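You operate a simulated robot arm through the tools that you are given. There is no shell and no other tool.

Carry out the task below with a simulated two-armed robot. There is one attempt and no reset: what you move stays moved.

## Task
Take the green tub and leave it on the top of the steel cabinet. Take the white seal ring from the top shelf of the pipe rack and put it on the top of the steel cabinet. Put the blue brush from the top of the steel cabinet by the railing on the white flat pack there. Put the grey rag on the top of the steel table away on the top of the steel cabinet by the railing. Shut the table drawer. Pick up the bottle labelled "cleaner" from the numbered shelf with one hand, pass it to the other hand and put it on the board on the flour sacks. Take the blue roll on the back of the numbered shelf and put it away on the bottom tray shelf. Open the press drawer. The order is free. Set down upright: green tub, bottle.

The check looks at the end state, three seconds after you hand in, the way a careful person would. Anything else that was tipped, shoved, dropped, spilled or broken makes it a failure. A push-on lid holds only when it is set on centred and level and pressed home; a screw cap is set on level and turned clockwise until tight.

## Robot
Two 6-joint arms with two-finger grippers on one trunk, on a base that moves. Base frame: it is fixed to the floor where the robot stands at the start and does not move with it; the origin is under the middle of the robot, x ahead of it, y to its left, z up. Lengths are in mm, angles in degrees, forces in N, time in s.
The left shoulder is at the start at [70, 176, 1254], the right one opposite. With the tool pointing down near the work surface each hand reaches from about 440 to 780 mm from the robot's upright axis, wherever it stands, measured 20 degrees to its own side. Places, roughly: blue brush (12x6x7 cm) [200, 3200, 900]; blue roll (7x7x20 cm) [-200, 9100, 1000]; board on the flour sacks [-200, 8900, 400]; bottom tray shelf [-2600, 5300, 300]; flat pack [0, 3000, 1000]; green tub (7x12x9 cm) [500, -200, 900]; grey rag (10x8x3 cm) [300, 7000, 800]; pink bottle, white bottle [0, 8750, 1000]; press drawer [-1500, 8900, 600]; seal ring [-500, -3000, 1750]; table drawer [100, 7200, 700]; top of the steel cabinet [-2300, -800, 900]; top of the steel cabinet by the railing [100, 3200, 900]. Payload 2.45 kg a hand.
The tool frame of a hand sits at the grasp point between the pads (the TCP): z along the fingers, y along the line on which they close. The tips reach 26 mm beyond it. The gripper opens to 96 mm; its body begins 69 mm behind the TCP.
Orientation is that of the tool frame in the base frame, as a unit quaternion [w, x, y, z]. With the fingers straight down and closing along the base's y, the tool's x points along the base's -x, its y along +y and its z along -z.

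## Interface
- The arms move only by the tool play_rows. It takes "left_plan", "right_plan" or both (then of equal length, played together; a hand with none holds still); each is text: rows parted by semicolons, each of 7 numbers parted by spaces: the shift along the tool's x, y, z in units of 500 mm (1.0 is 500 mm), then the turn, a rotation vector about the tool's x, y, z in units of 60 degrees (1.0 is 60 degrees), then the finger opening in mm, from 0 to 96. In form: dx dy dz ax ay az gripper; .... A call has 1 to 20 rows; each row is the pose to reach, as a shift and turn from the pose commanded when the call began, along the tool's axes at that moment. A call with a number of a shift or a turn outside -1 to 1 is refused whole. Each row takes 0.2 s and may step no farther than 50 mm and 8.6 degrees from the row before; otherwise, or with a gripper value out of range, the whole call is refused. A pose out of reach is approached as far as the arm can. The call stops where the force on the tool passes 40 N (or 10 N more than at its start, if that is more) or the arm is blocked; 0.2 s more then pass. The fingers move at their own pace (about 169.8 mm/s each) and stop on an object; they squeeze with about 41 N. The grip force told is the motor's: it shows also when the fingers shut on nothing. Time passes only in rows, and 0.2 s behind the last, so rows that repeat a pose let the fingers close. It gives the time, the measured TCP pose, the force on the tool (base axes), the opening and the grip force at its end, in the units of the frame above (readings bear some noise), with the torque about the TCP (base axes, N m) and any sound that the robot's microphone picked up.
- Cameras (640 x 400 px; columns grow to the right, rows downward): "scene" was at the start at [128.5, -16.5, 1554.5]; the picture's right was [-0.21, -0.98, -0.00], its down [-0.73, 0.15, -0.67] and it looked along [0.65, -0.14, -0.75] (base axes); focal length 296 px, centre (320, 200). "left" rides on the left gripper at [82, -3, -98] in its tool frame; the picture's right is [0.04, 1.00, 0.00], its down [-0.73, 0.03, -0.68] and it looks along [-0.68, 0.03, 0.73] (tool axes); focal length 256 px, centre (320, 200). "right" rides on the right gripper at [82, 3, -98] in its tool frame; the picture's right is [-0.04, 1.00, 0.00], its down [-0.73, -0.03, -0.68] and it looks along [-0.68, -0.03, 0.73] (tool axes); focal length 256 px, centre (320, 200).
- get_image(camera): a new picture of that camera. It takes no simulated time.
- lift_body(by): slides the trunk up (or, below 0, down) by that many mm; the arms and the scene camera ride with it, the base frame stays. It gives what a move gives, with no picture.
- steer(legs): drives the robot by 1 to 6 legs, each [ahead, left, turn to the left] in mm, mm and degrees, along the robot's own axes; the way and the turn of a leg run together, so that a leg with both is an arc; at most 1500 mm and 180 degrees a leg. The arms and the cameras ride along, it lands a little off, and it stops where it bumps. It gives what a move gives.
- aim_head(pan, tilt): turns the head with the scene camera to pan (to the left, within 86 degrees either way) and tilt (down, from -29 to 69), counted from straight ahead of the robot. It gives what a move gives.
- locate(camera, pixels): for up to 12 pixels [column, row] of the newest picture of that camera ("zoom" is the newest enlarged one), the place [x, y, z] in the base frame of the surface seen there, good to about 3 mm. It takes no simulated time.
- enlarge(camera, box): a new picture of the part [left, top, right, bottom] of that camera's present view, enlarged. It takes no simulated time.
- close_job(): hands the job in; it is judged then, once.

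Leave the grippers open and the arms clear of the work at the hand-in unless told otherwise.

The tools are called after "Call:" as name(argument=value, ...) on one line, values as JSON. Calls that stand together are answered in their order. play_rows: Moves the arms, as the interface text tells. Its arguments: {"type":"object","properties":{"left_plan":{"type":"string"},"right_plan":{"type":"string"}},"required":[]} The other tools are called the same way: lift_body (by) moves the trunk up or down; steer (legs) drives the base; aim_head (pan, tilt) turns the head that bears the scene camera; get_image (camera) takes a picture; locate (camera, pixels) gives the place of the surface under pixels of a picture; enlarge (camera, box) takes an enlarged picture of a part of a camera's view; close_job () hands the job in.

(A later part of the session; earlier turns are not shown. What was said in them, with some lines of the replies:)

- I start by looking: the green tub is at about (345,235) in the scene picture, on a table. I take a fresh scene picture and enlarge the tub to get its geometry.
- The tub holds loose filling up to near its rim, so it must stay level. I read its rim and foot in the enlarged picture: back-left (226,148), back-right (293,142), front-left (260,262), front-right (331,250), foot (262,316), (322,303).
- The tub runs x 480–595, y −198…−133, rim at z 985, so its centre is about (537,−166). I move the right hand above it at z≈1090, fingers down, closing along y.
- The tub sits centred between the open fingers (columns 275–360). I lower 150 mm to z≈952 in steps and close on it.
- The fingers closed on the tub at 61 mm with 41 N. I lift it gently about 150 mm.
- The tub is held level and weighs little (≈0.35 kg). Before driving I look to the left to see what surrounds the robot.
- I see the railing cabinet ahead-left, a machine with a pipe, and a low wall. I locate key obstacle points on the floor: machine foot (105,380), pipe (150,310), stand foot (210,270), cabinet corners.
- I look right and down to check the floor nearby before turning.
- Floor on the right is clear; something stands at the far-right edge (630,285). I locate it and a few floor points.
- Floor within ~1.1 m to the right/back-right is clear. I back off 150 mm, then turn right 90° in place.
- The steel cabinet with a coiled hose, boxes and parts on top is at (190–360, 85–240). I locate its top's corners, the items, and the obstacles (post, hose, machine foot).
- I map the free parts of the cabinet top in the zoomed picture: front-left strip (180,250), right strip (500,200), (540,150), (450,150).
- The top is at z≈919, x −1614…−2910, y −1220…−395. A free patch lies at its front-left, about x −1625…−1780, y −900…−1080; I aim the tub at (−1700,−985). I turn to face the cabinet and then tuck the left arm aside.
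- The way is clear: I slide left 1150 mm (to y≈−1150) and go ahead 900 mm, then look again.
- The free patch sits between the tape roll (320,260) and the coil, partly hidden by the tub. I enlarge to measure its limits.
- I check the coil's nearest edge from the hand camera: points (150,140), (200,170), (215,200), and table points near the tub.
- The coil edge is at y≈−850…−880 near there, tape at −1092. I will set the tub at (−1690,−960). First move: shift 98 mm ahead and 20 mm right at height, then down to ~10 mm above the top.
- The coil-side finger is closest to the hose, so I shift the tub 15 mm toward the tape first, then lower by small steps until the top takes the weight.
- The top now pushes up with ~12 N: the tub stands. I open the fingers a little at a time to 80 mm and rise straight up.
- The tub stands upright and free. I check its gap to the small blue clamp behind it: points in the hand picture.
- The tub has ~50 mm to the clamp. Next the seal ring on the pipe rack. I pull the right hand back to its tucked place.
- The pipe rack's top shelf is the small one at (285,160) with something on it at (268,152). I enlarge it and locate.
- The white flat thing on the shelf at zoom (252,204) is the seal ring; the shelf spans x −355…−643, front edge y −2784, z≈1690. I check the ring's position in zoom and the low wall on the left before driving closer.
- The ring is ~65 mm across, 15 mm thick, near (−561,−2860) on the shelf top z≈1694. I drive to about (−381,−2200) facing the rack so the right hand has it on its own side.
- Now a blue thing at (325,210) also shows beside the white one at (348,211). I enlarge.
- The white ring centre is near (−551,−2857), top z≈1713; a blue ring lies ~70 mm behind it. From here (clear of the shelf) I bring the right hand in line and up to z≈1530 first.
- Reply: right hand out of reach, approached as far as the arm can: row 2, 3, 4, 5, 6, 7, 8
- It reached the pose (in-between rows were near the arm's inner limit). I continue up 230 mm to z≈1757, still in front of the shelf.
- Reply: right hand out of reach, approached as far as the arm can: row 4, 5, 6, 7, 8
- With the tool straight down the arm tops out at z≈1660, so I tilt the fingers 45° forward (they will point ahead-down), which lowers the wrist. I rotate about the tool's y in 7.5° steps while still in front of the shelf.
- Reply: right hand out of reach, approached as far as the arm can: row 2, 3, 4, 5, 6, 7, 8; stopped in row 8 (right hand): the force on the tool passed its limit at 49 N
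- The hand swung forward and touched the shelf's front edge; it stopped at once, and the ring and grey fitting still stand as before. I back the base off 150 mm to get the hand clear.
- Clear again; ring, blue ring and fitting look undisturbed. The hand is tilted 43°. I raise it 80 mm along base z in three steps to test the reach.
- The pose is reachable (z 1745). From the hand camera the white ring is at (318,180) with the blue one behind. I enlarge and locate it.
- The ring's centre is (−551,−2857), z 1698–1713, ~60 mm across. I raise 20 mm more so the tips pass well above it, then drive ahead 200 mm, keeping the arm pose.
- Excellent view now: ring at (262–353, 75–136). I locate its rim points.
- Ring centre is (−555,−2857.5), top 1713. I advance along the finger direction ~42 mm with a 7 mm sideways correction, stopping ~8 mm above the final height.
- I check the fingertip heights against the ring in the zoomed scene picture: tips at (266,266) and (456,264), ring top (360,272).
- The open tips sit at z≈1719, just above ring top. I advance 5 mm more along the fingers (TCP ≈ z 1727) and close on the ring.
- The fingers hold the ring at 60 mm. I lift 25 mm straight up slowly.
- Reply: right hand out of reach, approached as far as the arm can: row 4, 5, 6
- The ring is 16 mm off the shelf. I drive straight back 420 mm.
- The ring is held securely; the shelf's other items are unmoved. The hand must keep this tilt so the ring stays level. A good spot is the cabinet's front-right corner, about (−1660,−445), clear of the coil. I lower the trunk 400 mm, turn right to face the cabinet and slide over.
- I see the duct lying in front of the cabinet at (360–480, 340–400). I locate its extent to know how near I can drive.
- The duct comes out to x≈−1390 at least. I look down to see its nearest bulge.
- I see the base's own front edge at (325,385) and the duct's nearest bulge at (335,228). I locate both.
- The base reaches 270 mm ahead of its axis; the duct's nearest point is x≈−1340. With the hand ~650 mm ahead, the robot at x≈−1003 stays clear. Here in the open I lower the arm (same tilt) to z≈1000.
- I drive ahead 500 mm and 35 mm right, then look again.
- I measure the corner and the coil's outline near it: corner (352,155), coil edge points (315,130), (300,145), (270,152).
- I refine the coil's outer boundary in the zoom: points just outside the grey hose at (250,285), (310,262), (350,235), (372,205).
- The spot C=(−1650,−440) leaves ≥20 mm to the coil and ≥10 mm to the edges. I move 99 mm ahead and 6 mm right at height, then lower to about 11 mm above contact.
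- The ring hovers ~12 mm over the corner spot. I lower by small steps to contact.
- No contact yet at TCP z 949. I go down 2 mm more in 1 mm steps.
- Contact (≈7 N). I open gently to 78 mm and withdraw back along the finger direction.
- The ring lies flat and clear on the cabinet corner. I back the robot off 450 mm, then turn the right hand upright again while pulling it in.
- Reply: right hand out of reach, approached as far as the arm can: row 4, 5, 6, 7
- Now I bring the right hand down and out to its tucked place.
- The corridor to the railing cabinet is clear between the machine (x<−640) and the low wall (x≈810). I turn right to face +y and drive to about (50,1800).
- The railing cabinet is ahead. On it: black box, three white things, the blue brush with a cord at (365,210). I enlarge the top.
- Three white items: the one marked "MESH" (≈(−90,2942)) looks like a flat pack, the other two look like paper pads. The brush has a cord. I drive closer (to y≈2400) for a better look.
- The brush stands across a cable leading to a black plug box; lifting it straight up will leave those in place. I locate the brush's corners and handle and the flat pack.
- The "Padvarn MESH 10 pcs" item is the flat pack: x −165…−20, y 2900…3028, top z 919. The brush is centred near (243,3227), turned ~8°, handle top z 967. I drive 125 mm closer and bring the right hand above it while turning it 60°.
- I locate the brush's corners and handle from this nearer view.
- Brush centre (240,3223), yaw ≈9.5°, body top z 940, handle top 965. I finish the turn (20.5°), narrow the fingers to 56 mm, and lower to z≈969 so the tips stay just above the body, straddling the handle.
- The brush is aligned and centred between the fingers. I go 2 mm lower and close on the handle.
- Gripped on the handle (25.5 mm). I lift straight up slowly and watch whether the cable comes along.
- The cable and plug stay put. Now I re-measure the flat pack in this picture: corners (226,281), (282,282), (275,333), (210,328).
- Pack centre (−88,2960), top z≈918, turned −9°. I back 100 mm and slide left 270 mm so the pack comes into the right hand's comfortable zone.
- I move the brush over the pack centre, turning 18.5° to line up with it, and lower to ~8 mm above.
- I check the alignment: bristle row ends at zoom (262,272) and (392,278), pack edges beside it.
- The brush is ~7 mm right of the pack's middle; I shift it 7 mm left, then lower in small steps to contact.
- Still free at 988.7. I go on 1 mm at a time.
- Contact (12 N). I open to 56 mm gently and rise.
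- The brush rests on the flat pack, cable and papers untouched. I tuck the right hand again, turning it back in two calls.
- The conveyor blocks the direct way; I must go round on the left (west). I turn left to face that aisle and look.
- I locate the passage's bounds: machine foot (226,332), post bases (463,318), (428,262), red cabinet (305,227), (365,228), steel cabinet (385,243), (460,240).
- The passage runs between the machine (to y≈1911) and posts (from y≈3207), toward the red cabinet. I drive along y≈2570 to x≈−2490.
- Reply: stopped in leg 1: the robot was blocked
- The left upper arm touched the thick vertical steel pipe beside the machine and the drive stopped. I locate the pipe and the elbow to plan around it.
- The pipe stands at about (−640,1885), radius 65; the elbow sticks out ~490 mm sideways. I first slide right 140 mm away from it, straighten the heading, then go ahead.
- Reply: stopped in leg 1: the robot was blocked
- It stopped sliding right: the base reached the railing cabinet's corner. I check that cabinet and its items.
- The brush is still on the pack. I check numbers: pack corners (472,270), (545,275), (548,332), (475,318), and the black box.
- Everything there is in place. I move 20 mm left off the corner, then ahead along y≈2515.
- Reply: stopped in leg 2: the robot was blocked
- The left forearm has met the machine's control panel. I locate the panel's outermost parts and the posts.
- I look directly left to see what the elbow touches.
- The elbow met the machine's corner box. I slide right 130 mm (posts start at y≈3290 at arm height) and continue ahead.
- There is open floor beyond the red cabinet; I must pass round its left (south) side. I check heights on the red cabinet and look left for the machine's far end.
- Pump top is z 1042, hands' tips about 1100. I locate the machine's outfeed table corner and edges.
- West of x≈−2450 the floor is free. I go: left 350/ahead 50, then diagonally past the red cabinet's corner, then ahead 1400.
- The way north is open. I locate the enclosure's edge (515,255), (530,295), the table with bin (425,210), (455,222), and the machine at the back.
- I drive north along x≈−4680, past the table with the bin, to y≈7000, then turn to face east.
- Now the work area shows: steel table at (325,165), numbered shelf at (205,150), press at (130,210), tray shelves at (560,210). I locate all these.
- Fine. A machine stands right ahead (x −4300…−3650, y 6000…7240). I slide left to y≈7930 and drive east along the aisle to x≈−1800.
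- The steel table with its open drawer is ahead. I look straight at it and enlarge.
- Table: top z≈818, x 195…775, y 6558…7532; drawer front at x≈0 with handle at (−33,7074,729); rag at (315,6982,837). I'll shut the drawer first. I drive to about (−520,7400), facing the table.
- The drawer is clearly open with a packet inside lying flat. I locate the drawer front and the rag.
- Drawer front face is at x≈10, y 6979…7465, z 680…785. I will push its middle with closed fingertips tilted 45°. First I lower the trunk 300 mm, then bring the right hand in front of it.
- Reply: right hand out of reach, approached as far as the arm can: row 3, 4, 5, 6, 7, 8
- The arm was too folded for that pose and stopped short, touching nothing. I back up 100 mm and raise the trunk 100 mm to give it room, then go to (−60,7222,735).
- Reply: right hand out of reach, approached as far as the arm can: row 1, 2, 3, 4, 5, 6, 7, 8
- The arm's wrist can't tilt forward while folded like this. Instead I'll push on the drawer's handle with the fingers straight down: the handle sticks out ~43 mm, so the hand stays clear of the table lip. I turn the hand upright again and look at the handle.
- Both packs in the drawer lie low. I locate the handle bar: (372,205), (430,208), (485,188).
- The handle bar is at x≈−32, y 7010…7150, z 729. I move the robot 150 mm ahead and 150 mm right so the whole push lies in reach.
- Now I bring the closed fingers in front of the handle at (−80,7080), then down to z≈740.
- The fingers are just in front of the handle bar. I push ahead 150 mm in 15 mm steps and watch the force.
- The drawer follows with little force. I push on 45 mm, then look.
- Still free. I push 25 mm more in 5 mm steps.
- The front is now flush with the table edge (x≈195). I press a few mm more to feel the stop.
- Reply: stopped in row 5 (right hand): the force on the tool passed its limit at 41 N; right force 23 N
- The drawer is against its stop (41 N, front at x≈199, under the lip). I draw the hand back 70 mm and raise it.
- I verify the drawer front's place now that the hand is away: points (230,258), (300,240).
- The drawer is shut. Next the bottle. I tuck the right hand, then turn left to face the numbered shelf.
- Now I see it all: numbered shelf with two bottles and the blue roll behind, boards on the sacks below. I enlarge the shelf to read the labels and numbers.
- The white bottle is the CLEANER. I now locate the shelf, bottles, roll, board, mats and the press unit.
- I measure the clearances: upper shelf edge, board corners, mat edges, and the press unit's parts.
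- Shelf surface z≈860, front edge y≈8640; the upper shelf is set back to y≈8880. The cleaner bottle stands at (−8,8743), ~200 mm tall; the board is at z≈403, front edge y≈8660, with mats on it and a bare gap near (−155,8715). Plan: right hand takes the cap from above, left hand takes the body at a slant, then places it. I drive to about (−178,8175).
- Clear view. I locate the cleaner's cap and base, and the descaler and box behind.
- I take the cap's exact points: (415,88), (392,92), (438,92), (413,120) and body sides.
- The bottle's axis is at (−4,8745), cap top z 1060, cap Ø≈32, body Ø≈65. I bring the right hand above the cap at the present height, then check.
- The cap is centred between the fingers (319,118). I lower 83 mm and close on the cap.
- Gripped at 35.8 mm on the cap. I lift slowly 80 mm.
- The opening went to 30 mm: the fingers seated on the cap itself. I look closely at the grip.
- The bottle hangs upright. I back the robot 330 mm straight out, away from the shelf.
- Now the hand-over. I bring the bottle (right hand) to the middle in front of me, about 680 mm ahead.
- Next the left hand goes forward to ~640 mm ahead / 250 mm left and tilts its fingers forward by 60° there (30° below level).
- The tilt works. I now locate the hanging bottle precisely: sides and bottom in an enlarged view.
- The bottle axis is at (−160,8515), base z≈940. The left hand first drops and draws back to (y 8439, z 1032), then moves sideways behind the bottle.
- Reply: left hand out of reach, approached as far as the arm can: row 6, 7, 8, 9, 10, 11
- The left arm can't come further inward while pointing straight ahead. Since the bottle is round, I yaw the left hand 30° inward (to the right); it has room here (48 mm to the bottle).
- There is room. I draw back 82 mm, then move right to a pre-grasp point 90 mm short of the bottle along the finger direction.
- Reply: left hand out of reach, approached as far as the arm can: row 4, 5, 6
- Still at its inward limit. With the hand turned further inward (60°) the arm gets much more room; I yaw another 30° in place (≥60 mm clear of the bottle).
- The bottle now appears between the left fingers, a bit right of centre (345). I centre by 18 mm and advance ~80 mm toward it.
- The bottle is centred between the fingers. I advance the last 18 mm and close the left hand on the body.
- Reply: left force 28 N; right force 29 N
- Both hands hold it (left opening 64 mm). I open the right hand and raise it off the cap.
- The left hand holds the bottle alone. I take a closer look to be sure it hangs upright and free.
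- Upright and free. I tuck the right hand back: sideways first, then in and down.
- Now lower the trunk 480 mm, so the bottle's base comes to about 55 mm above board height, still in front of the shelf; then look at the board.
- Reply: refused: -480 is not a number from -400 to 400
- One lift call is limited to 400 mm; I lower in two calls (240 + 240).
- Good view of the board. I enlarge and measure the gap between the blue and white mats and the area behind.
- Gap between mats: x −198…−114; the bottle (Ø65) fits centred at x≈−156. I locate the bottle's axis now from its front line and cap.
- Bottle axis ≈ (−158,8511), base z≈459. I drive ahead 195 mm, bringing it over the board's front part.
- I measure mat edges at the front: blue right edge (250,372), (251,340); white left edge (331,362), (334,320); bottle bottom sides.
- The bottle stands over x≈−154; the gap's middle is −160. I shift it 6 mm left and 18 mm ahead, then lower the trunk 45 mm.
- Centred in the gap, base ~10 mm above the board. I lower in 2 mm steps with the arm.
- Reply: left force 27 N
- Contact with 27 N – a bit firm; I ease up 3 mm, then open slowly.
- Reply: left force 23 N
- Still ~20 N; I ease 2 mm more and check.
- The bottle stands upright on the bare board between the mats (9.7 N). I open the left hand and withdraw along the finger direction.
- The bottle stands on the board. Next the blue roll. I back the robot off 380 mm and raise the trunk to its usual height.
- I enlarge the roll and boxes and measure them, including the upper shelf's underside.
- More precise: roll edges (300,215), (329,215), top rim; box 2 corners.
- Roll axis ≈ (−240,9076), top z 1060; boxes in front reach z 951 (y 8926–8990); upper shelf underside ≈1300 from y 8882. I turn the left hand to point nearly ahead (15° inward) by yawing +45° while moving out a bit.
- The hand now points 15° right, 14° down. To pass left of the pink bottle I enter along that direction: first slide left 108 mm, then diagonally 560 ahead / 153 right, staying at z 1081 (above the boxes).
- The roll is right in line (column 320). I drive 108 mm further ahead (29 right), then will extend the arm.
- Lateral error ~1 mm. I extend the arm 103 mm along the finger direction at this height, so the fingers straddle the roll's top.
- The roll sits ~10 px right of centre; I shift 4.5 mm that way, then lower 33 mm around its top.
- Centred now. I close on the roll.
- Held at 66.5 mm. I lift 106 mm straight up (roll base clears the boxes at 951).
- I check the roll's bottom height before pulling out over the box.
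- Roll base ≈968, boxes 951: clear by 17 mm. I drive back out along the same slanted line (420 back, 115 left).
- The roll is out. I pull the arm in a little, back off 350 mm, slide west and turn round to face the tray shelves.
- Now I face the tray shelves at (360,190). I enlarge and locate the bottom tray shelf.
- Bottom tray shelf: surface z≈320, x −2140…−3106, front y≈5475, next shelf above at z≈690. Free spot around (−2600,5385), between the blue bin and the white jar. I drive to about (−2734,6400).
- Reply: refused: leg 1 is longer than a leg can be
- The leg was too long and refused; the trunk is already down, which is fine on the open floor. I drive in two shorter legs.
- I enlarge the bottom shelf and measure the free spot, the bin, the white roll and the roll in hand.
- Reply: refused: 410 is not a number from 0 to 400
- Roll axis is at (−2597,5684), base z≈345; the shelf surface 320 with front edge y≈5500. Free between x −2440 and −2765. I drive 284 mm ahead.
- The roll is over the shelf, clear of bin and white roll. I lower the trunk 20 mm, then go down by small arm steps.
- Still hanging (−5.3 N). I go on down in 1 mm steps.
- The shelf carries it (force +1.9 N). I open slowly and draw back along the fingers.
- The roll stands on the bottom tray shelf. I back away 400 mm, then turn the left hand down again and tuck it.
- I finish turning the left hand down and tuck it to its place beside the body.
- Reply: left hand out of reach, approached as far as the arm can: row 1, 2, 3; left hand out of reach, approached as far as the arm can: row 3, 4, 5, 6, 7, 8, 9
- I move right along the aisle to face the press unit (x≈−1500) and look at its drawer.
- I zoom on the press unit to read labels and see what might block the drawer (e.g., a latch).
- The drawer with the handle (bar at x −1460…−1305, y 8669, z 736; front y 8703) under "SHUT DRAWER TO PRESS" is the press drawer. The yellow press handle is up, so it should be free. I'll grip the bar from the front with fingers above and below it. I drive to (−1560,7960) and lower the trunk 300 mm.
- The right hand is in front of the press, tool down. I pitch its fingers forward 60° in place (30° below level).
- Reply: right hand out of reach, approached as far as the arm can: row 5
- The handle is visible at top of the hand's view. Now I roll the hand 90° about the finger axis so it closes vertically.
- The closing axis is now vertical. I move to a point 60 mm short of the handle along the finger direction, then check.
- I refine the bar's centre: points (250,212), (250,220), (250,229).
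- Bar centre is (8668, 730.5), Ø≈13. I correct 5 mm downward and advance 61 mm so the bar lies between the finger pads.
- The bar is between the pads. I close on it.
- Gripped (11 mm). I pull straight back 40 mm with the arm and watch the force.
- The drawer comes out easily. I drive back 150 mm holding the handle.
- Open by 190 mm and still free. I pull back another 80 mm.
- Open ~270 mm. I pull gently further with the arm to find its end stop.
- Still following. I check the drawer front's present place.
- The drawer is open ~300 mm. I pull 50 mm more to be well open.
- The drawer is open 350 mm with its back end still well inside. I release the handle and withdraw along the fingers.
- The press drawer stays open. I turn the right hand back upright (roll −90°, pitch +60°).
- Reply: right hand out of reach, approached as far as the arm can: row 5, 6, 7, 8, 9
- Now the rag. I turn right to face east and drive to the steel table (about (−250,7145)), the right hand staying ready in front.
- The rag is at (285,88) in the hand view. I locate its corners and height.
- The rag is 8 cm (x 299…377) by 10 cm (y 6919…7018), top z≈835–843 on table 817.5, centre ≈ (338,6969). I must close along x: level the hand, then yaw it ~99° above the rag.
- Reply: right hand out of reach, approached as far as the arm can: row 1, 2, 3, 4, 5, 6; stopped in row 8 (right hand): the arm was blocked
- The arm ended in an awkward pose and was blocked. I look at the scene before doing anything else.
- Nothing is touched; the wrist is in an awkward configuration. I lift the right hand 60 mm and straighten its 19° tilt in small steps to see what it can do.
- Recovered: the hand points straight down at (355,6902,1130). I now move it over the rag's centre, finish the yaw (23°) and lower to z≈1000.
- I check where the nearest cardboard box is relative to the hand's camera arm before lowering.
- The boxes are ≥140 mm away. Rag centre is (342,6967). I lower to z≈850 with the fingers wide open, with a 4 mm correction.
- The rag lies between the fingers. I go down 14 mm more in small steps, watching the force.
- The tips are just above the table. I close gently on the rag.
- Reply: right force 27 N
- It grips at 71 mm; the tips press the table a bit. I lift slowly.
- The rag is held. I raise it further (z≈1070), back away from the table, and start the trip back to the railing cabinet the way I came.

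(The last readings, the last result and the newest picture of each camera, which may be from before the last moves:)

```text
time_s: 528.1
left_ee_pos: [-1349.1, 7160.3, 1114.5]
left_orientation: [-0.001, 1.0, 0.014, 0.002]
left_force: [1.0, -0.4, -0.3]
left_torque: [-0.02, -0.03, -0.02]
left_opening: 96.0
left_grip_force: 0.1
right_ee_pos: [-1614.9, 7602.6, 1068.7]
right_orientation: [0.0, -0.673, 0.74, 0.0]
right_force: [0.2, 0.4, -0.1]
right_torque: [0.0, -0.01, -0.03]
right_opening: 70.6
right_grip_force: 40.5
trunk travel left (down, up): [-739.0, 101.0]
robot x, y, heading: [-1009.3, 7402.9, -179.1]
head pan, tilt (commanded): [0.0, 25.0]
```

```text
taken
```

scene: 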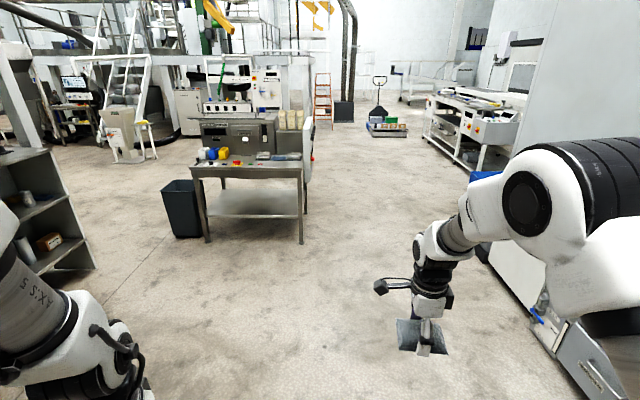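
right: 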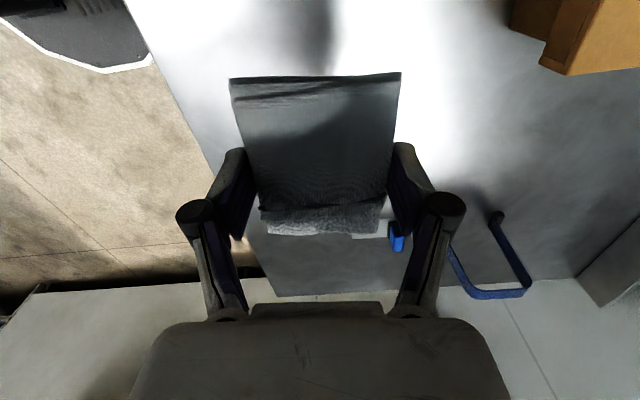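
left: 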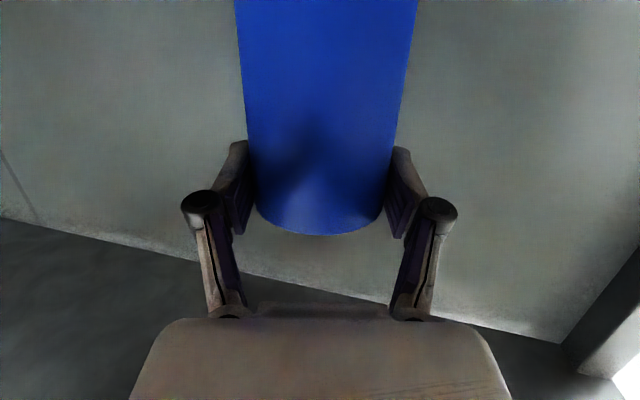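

Facing west with the rag held. I follow the known route: west past the lidded machine along y≈7900, then turn to face south.

Call:
steer(legs=[[1380, 0, -0.9], [900, -520, 0], [1470, -20, 0], [0, 0, 90]])

Call:
aim_head(pan=0, tilt=20)

Call:
get_image(camera="scene")

```text
time_s: 550.7
left_ee_pos: [-4524.4, 7600.9, 1114.9]
left_orientation: [-0.002, 0.704, 0.71, 0.0]
left_force: [-0.6, 1.4, 0.7]
left_torque: [-0.01, -0.01, -0.03]
left_opening: 95.8
left_grip_force: 0.1
right_ee_pos: [-4969.7, 7344.5, 1069.4]
right_orientation: [0.0, 0.998, -0.058, -0.001]
right_force: [-0.4, -0.2, -0.9]
right_torque: [0.03, -0.05, -0.02]
right_opening: 70.9
right_grip_force: 40.9
trunk travel left (down, up): [-739.0, 101.0]
robot x, y, heading: [-4753.8, 7943.2, -89.9]
head pan, tilt (commanded): [0.0, 25.0]
```

```text
time_s: 551.3
left_ee_pos: [-4524.3, 7601.7, 1114.5]
left_orientation: [-0.001, 0.705, 0.71, 0.0]
left_force: [0.6, 0.4, -0.4]
left_torque: [0.0, -0.01, 0.02]
left_opening: 95.9
left_grip_force: 0.1
right_ee_pos: [-4971.8, 7345.1, 1067.7]
right_orientation: [0.0, 0.998, -0.058, 0.0]
right_force: [0.6, 0.4, -0.7]
right_torque: [-0.01, 0.01, -0.02]
right_opening: 71.0
right_grip_force: 40.6
trunk travel left (down, up): [-739.0, 101.0]
robot x, y, heading: [-4758.3, 7943.2, -90.2]
head pan, tilt (commanded): [0.0, 20.0]
```

```text
taken
```

scene: 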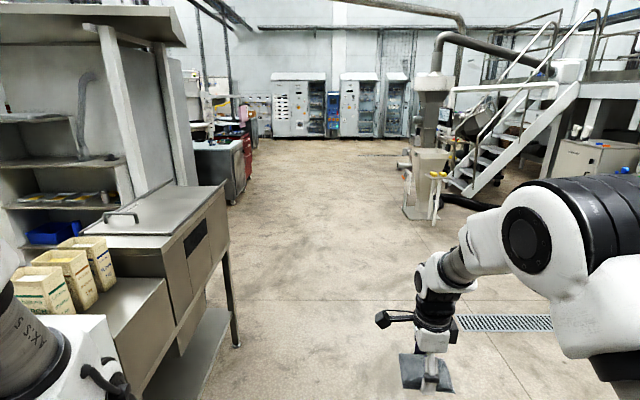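

Clear aisle southward. I drive ~6200 mm south along x≈−4750 and turn to face east.

Call:
steer(legs=[[1450, 0, 0.1], [1450, 0, 0], [1450, 0, 0], [1450, 50, 0], [400, 50, 0], [0, 0, 90]])

Call:
aim_head(pan=0, tilt=20)

Call:
get_image(camera="scene")

Call:
get_image(camera="right")

```text
time_s: 584.9
left_ee_pos: [-4330.8, 1962.3, 1114.1]
left_orientation: [-0.002, 0.005, 1.0, -0.001]
left_force: [0.1, -0.8, -0.4]
left_torque: [0.04, 0.01, 0.0]
left_opening: 96.3
left_grip_force: 0.1
right_ee_pos: [-4081.7, 1511.2, 1069.0]
right_orientation: [0.001, 0.752, 0.659, 0.0]
right_force: [0.3, 0.1, -0.5]
right_torque: [-0.01, -0.02, -0.01]
right_opening: 70.9
right_grip_force: 40.9
trunk travel left (down, up): [-739.0, 101.0]
robot x, y, heading: [-4675.5, 1737.1, -0.9]
head pan, tilt (commanded): [0.0, 20.0]
```

```text
time_s: 585.5
left_ee_pos: [-4331.2, 1961.8, 1114.3]
left_orientation: [-0.002, 0.005, 1.0, -0.001]
left_force: [0.0, 0.5, 0.5]
left_torque: [-0.02, -0.04, -0.04]
left_opening: 95.8
left_grip_force: 0.0
right_ee_pos: [-4081.3, 1511.7, 1067.2]
right_orientation: [0.001, 0.752, 0.659, 0.0]
right_force: [0.1, 0.3, 0.4]
right_torque: [-0.03, -0.05, -0.01]
right_opening: 70.7
right_grip_force: 40.9
trunk travel left (down, up): [-739.0, 101.0]
robot x, y, heading: [-4676.8, 1728.6, -0.8]
head pan, tilt (commanded): [0.0, 20.0]
```

```text
taken
```

scene: 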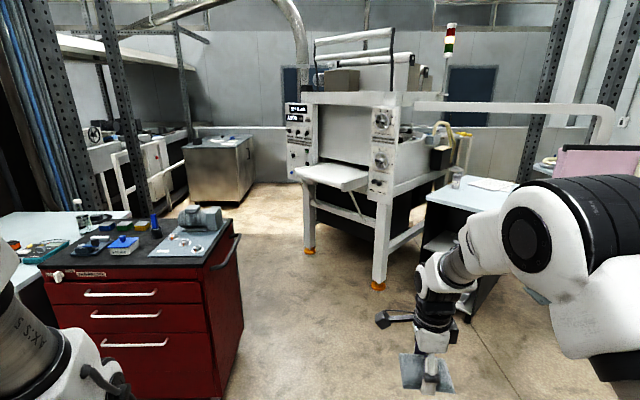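

```text
taken
```

right: 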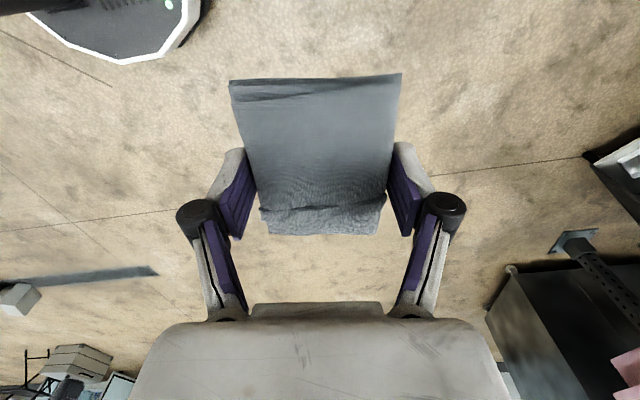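

The rag is still held. I check the machine's near corner before the narrow passage: feet (308,248), (378,285), display panel (297,140), tray edge.

Call:
locate(camera="scene", pixels=[[308, 248], [378, 287], [290, 150], [318, 140], [297, 175], [345, 190], [372, 180], [385, 150], [318, 60], [240, 240], [205, 340], [420, 95]])

Call:
play_rows(right_plan="-0.0416 -0.061 -0.016 0 0 0 50; -0.0831 -0.1221 -0.032 0 0 0 50; -0.1247 -0.1831 -0.048 0 0 0 50; -0.1662 -0.2442 -0.064 0 0 0 50; -0.2078 -0.3052 -0.08 0 0 0 50; -0.2078 -0.3052 -0.08 0 0 0 50")

```text
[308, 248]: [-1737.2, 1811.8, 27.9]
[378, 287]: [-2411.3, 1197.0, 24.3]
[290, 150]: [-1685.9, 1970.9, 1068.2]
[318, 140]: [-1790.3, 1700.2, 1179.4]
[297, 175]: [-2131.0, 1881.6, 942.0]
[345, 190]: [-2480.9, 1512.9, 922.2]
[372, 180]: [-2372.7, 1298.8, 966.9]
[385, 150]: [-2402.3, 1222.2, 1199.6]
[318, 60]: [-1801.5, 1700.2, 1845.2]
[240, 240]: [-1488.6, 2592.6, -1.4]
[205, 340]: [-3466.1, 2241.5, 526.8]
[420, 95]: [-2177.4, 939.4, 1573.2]
```

```text
time_s: 586.9
left_ee_pos: [-4330.7, 1962.4, 1112.9]
left_orientation: [-0.002, 0.004, 1.0, -0.001]
left_force: [0.7, 0.1, -0.5]
left_torque: [0.01, 0.01, 0.0]
left_opening: 95.8
left_grip_force: 0.1
right_ee_pos: [-4246.1, 1428.8, 1107.8]
right_orientation: [0.0, 0.752, 0.66, -0.001]
right_force: [0.4, 0.6, -0.9]
right_torque: [-0.01, 0.0, 0.03]
right_opening: 70.9
right_grip_force: 41.0
trunk travel left (down, up): [-739.0, 101.0]
robot x, y, heading: [-4677.2, 1736.6, -1.0]
head pan, tilt (commanded): [0.0, 20.0]
```

The machine stands diagonally; the passage between its tray edge and the red cabinet is ~810 mm wide at base level. I drive east to (−2800,1770), then diagonally to (−2397,2215), then up to (−2347,2640).

Call:
steer(legs=[[940, 20, 1], [937, 13, 0], [403, 445, 0], [50, 425, 0]])

Call:
get_image(camera="scene")

```text
time_s: 601.5
left_ee_pos: [-2014.7, 2851.4, 1113.7]
left_orientation: [-0.001, 0.0, 1.0, 0.001]
left_force: [-0.5, -0.8, -0.6]
left_torque: [0.01, -0.02, 0.03]
left_opening: 95.8
left_grip_force: 0.0
right_ee_pos: [-1922.5, 2319.4, 1107.6]
right_orientation: [0.0, 0.748, 0.664, 0.001]
right_force: [0.3, 0.3, -0.5]
right_torque: [0.03, 0.01, 0.01]
right_opening: 70.9
right_grip_force: 40.9
trunk travel left (down, up): [-739.0, 101.0]
robot x, y, heading: [-2359.8, 2621.6, -0.4]
head pan, tilt (commanded): [0.0, 20.0]
```

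```text
taken
```

scene: 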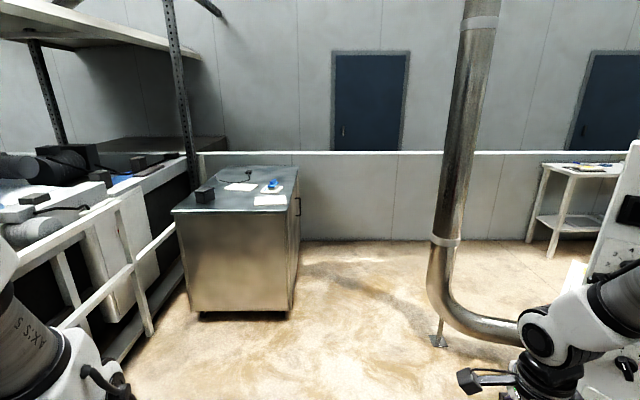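

I go on east: along y≈2635 past the machine's corner box, then y≈2515 past the pipe, and then to (20,2400).

Call:
steer(legs=[[1060, 20, 0.4], [420, -120, 0], [500, 0, 0]])

Call:
get_image(camera="scene")

```text
time_s: 611.7
left_ee_pos: [-39.7, 2766.5, 1113.6]
left_orientation: [-0.002, -0.009, 1.0, -0.001]
left_force: [0.2, 0.6, 0.0]
left_torque: [0.04, -0.02, 0.01]
left_opening: 96.3
left_grip_force: 0.1
right_ee_pos: [59.8, 2234.5, 1107.3]
right_orientation: [-0.001, 0.744, 0.668, 0.0]
right_force: [0.9, -1.2, -0.6]
right_torque: [-0.01, -0.02, -0.02]
right_opening: 70.8
right_grip_force: 41.0
trunk travel left (down, up): [-739.0, 101.0]
robot x, y, heading: [-379.2, 2530.7, 0.3]
head pan, tilt (commanded): [0.0, 20.0]
```

```text
taken
```

scene: 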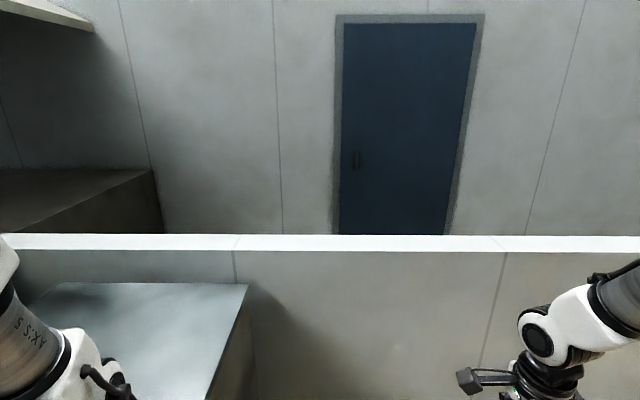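

I move right 150 mm off the cabinet, then ahead, and turn left to face it.

Call:
steer(legs=[[0, -150, 0], [450, 0, 0], [0, 0, 90]])

Call:
aim_head(pan=-10, tilt=45)

Call:
get_image(camera="scene")

Call:
get_image(camera="right")

```text
time_s: 619.3
left_ee_pos: [-159.9, 2719.5, 1115.7]
left_orientation: [0.001, 0.71, -0.704, 0.001]
left_force: [-0.4, 0.9, 0.3]
left_torque: [0.0, 0.01, -0.02]
left_opening: 96.0
left_grip_force: 0.0
right_ee_pos: [373.1, 2815.1, 1107.7]
right_orientation: [0.0, 0.057, 0.998, 0.0]
right_force: [0.2, 0.8, -0.4]
right_torque: [0.01, 0.03, 0.0]
right_opening: 70.9
right_grip_force: 40.6
trunk travel left (down, up): [-739.0, 101.0]
robot x, y, heading: [74.2, 2378.8, 90.2]
head pan, tilt (commanded): [0.0, 20.0]
```

```text
time_s: 620.2
left_ee_pos: [-159.1, 2721.5, 1113.5]
left_orientation: [0.001, 0.711, -0.703, 0.002]
left_force: [0.3, 0.6, -0.1]
left_torque: [-0.01, 0.01, 0.02]
left_opening: 95.9
left_grip_force: 0.0
right_ee_pos: [372.7, 2815.7, 1106.9]
right_orientation: [0.0, 0.057, 0.998, 0.0]
right_force: [-0.6, 0.7, -1.8]
right_torque: [0.0, 0.01, 0.01]
right_opening: 70.8
right_grip_force: 41.3
trunk travel left (down, up): [-739.0, 101.0]
robot x, y, heading: [77.9, 2379.7, 90.5]
head pan, tilt (commanded): [-10.0, 45.0]
```

```text
taken
```

scene: 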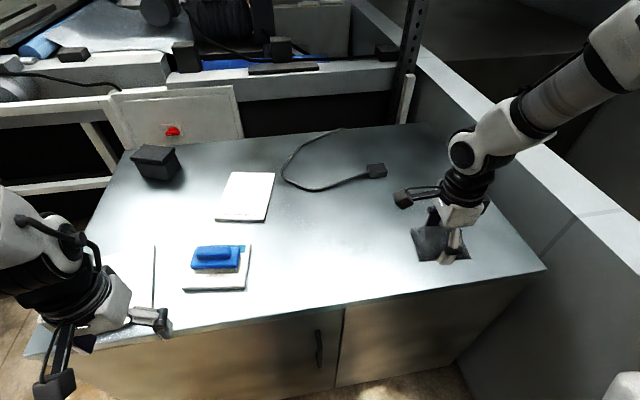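

```text
taken
```

right: 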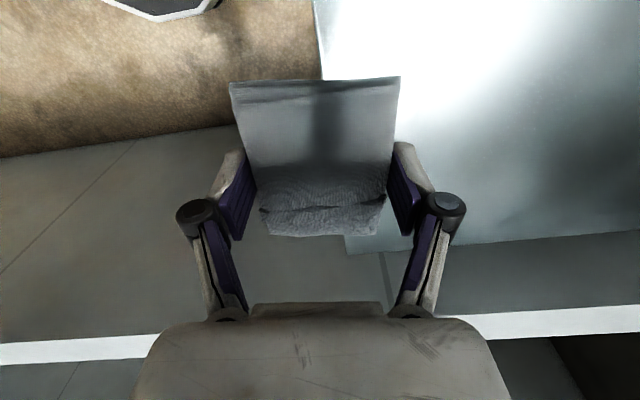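

The right front part of the cabinet top is free. I locate it: (350,235), (385,245), (420,270).

Call:
locate(camera="scene", pixels=[[350, 235], [385, 245], [410, 280], [320, 250], [375, 172], [545, 268], [330, 290], [350, 200]])

```text
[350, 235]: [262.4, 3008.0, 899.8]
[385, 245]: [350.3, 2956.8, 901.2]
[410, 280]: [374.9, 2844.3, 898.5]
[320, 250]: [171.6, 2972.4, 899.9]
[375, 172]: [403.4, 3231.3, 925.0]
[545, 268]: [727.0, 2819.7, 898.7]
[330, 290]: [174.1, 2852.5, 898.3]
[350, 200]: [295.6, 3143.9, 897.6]
```

I carry the rag over (310,2985) and lower to ~6 mm above the top.

Call:
play_rows(right_plan="0.0328 0.0647 0 0 0 0 50; 0.0655 0.1294 0 0 0 0 50; 0.0983 0.194 0 0 0 0 50; 0.131 0.2587 0 0 0 0 50; 0.1638 0.3234 0 0 0 0 50; 0.1638 0.3234 0.08 0 0 0 50; 0.1638 0.3234 0.16 0 0 0 50; 0.1638 0.3234 0.24 0 0 0 50; 0.1638 0.3234 0.31 0 0 0 50; 0.1638 0.3234 0.35 0 0 0 50; 0.1638 0.3234 0.358 0 0 0 50; 0.1638 0.3234 0.358 0 0 0 50")

Call:
enlarge(camera="scene", box=[280, 160, 460, 300])

```text
time_s: 622.8
left_ee_pos: [-158.9, 2720.6, 1113.5]
left_orientation: [0.001, 0.711, -0.703, 0.002]
left_force: [-0.9, 0.6, 0.0]
left_torque: [0.0, -0.01, 0.0]
left_opening: 95.9
left_grip_force: 0.0
right_ee_pos: [310.8, 2984.6, 928.3]
right_orientation: [0.0, 0.057, 0.998, 0.0]
right_force: [0.0, 0.3, -0.1]
right_torque: [0.0, 0.0, 0.0]
right_opening: 70.7
right_grip_force: 40.3
trunk travel left (down, up): [-739.0, 101.0]
robot x, y, heading: [72.0, 2377.5, 90.1]
head pan, tilt (commanded): [-10.0, 45.0]
```

```text
2.86 times, centred on (370, 230) of scene
```

zoom: 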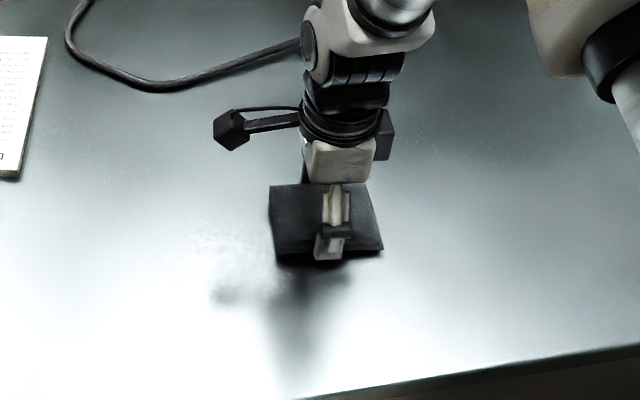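

The rag is just above a free area. I lower in 1–2 mm steps to contact.

Call:
play_rows(right_plan="0 0 0.004 0 0 0 50; 0 0 0.008 0 0 0 50; 0 0 0.011 0 0 0 50; 0 0 0.013 0 0 0 50; 0 0 0.013 0 0 0 50")

```text
time_s: 624.0
left_ee_pos: [-160.0, 2719.8, 1114.5]
left_orientation: [0.001, 0.711, -0.703, 0.002]
left_force: [0.3, 1.2, 0.5]
left_torque: [0.03, -0.02, 0.0]
left_opening: 95.9
left_grip_force: 0.0
right_ee_pos: [309.1, 2983.9, 922.2]
right_orientation: [0.0, 0.057, 0.998, 0.001]
right_force: [0.1, 0.0, -0.8]
right_torque: [0.02, -0.01, 0.0]
right_opening: 70.8
right_grip_force: 40.7
trunk travel left (down, up): [-739.0, 101.0]
robot x, y, heading: [75.8, 2380.9, 89.8]
head pan, tilt (commanded): [-10.0, 45.0]
```

Call:
play_rows(right_plan="0 0 0.002 0 0 0 50; 0 0 0.004 0 0 0 50; 0 0 0.004 0 0 0 50")

```text
time_s: 624.8
left_ee_pos: [-159.7, 2720.9, 1114.1]
left_orientation: [0.001, 0.711, -0.704, 0.002]
left_force: [-0.3, -0.4, -0.9]
left_torque: [0.01, -0.02, 0.0]
left_opening: 95.9
left_grip_force: 0.1
right_ee_pos: [310.4, 2984.7, 921.0]
right_orientation: [0.0, 0.056, 0.998, 0.0]
right_force: [0.2, 0.7, 2.3]
right_torque: [-0.08, -0.01, 0.01]
right_opening: 70.8
right_grip_force: 40.4
trunk travel left (down, up): [-739.0, 101.0]
robot x, y, heading: [73.3, 2378.3, 90.2]
head pan, tilt (commanded): [-10.0, 45.0]
```

Contact. I open the fingers slowly and rise.

Call:
play_rows(right_plan="0 0 0 0 0 0 73; 0 0 0 0 0 0 77; 0 0 0 0 0 0 84; 0 0 0 0 0 0 92; 0 0 0 0 0 0 96; 0 0 0 0 0 0 96; 0 0 -0.03 0 0 0 96; 0 0 -0.09 0 0 0 96; 0 0 -0.17 0 0 0 96; 0 0 -0.25 0 0 0 96; 0 0 -0.33 0 0 0 96; 0 0 -0.36 0 0 0 96; 0 0 -0.36 0 0 0 96")

Call:
get_image(camera="right")

Call:
get_image(camera="scene")

```text
time_s: 627.6
left_ee_pos: [-159.6, 2720.4, 1112.5]
left_orientation: [0.001, 0.711, -0.703, 0.001]
left_force: [-0.5, 0.1, -0.2]
left_torque: [0.02, 0.01, 0.0]
left_opening: 95.8
left_grip_force: 0.0
right_ee_pos: [310.5, 2987.1, 1099.5]
right_orientation: [0.0, 0.057, 0.998, 0.001]
right_force: [-0.3, 0.2, -0.5]
right_torque: [0.03, 0.01, 0.02]
right_opening: 95.9
right_grip_force: 0.0
trunk travel left (down, up): [-739.0, 101.0]
robot x, y, heading: [76.7, 2378.8, 90.1]
head pan, tilt (commanded): [-10.0, 45.0]
```

```text
taken
```

right: 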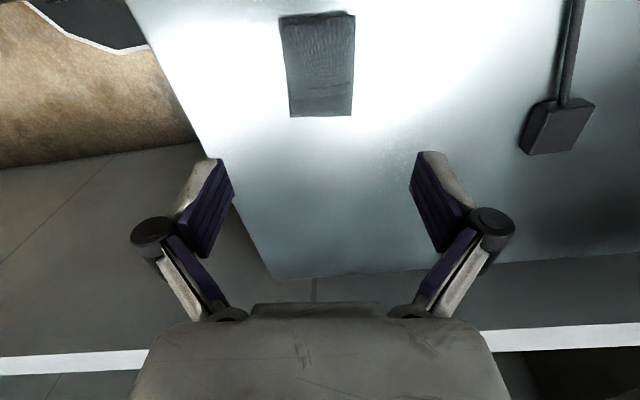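

```text
taken
```

scene: 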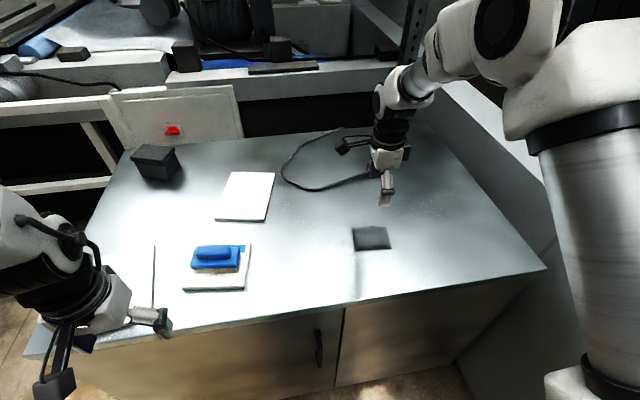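

The rag lies on the cabinet, brush still on its pack, nothing else moved. I back the robot off 400 mm so the arms are clear of the work.

Call:
steer(legs=[[-400, 0, 0]])

Call:
get_image(camera="scene")

Call:
enlarge(camera="scene", box=[120, 120, 460, 320])

```text
time_s: 630.0
left_ee_pos: [-159.0, 2327.1, 1114.1]
left_orientation: [0.0, 0.71, -0.704, 0.001]
left_force: [0.3, -0.3, 0.0]
left_torque: [-0.01, 0.01, -0.02]
left_opening: 96.0
left_grip_force: 0.1
right_ee_pos: [313.3, 2591.5, 1099.6]
right_orientation: [0.0, 0.058, 0.998, -0.001]
right_force: [0.3, 0.0, -0.1]
right_torque: [0.0, 0.02, 0.01]
right_opening: 96.0
right_grip_force: 0.0
trunk travel left (down, up): [-739.0, 101.0]
robot x, y, heading: [77.1, 1986.9, 89.8]
head pan, tilt (commanded): [-10.0, 45.0]
```

```text
taken
```

scene: 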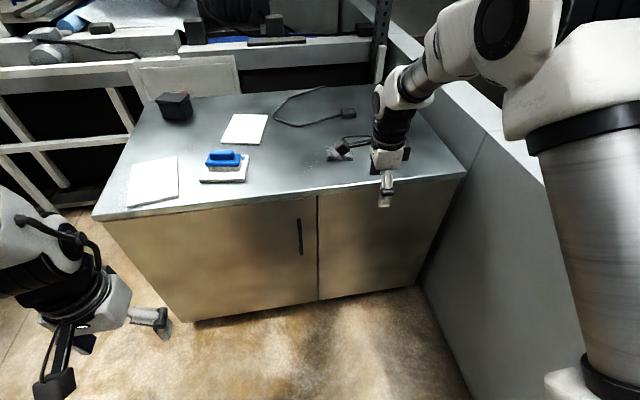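

```text
1.88 times, centred on (290, 220) of scene
```

zoom: 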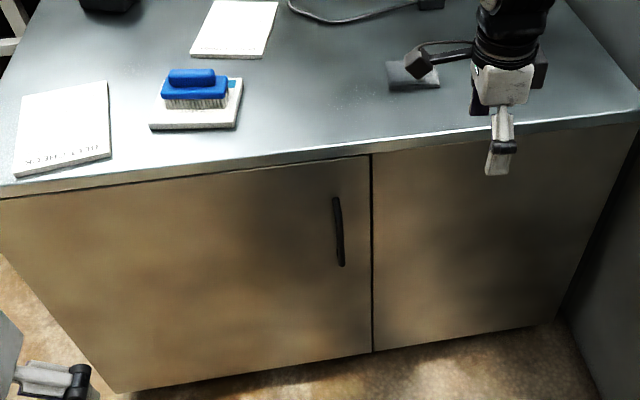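

Everything on the list is in its place: tub and ring on the steel cabinet, brush on the flat pack, rag here, table drawer shut, cleaner bottle on the board, blue roll on the bottom tray shelf, press drawer open. Both grippers are open and empty and the arms are clear of the work. I hand the job in.

Call:
close_job()

```text
The job is handed in.
```

I finished all eight jobs and handed in; the result of the check isn't back yet.

| Item | Where it is now |
|---|---|
| Green tub | Upright on the steel cabinet |
| White seal ring | Flat on the steel cabinet's front corner |
| Blue brush | On the white flat pack marked "MESH" |
| Grey rag | On the steel cabinet by the railing |
| Table drawer | Shut against its stop |
| "Cleaner" bottle | Passed from the right hand to the left, then stood upright on the bare board between the mats |
| Blue roll | Standing on the bottom tray shelf |
| Press drawer | Open about 350 mm |

- **Bumps on the way:** The robot touched four fixed or heavy things: the pipe rack shelf (about 49 N), a vertical pipe, the flat-front machine's corner and the base of the railing cabinet.
    - The items on the shelf and on the railing cabinet had not moved afterwards.
    - I did not check the pipe or the machine corner closely.
- **Not rechecked:** I did not go back for a last look at the tub and ring. Both were standing properly when I left them.

Both grippers are open and empty, and the arms are clear of the work.
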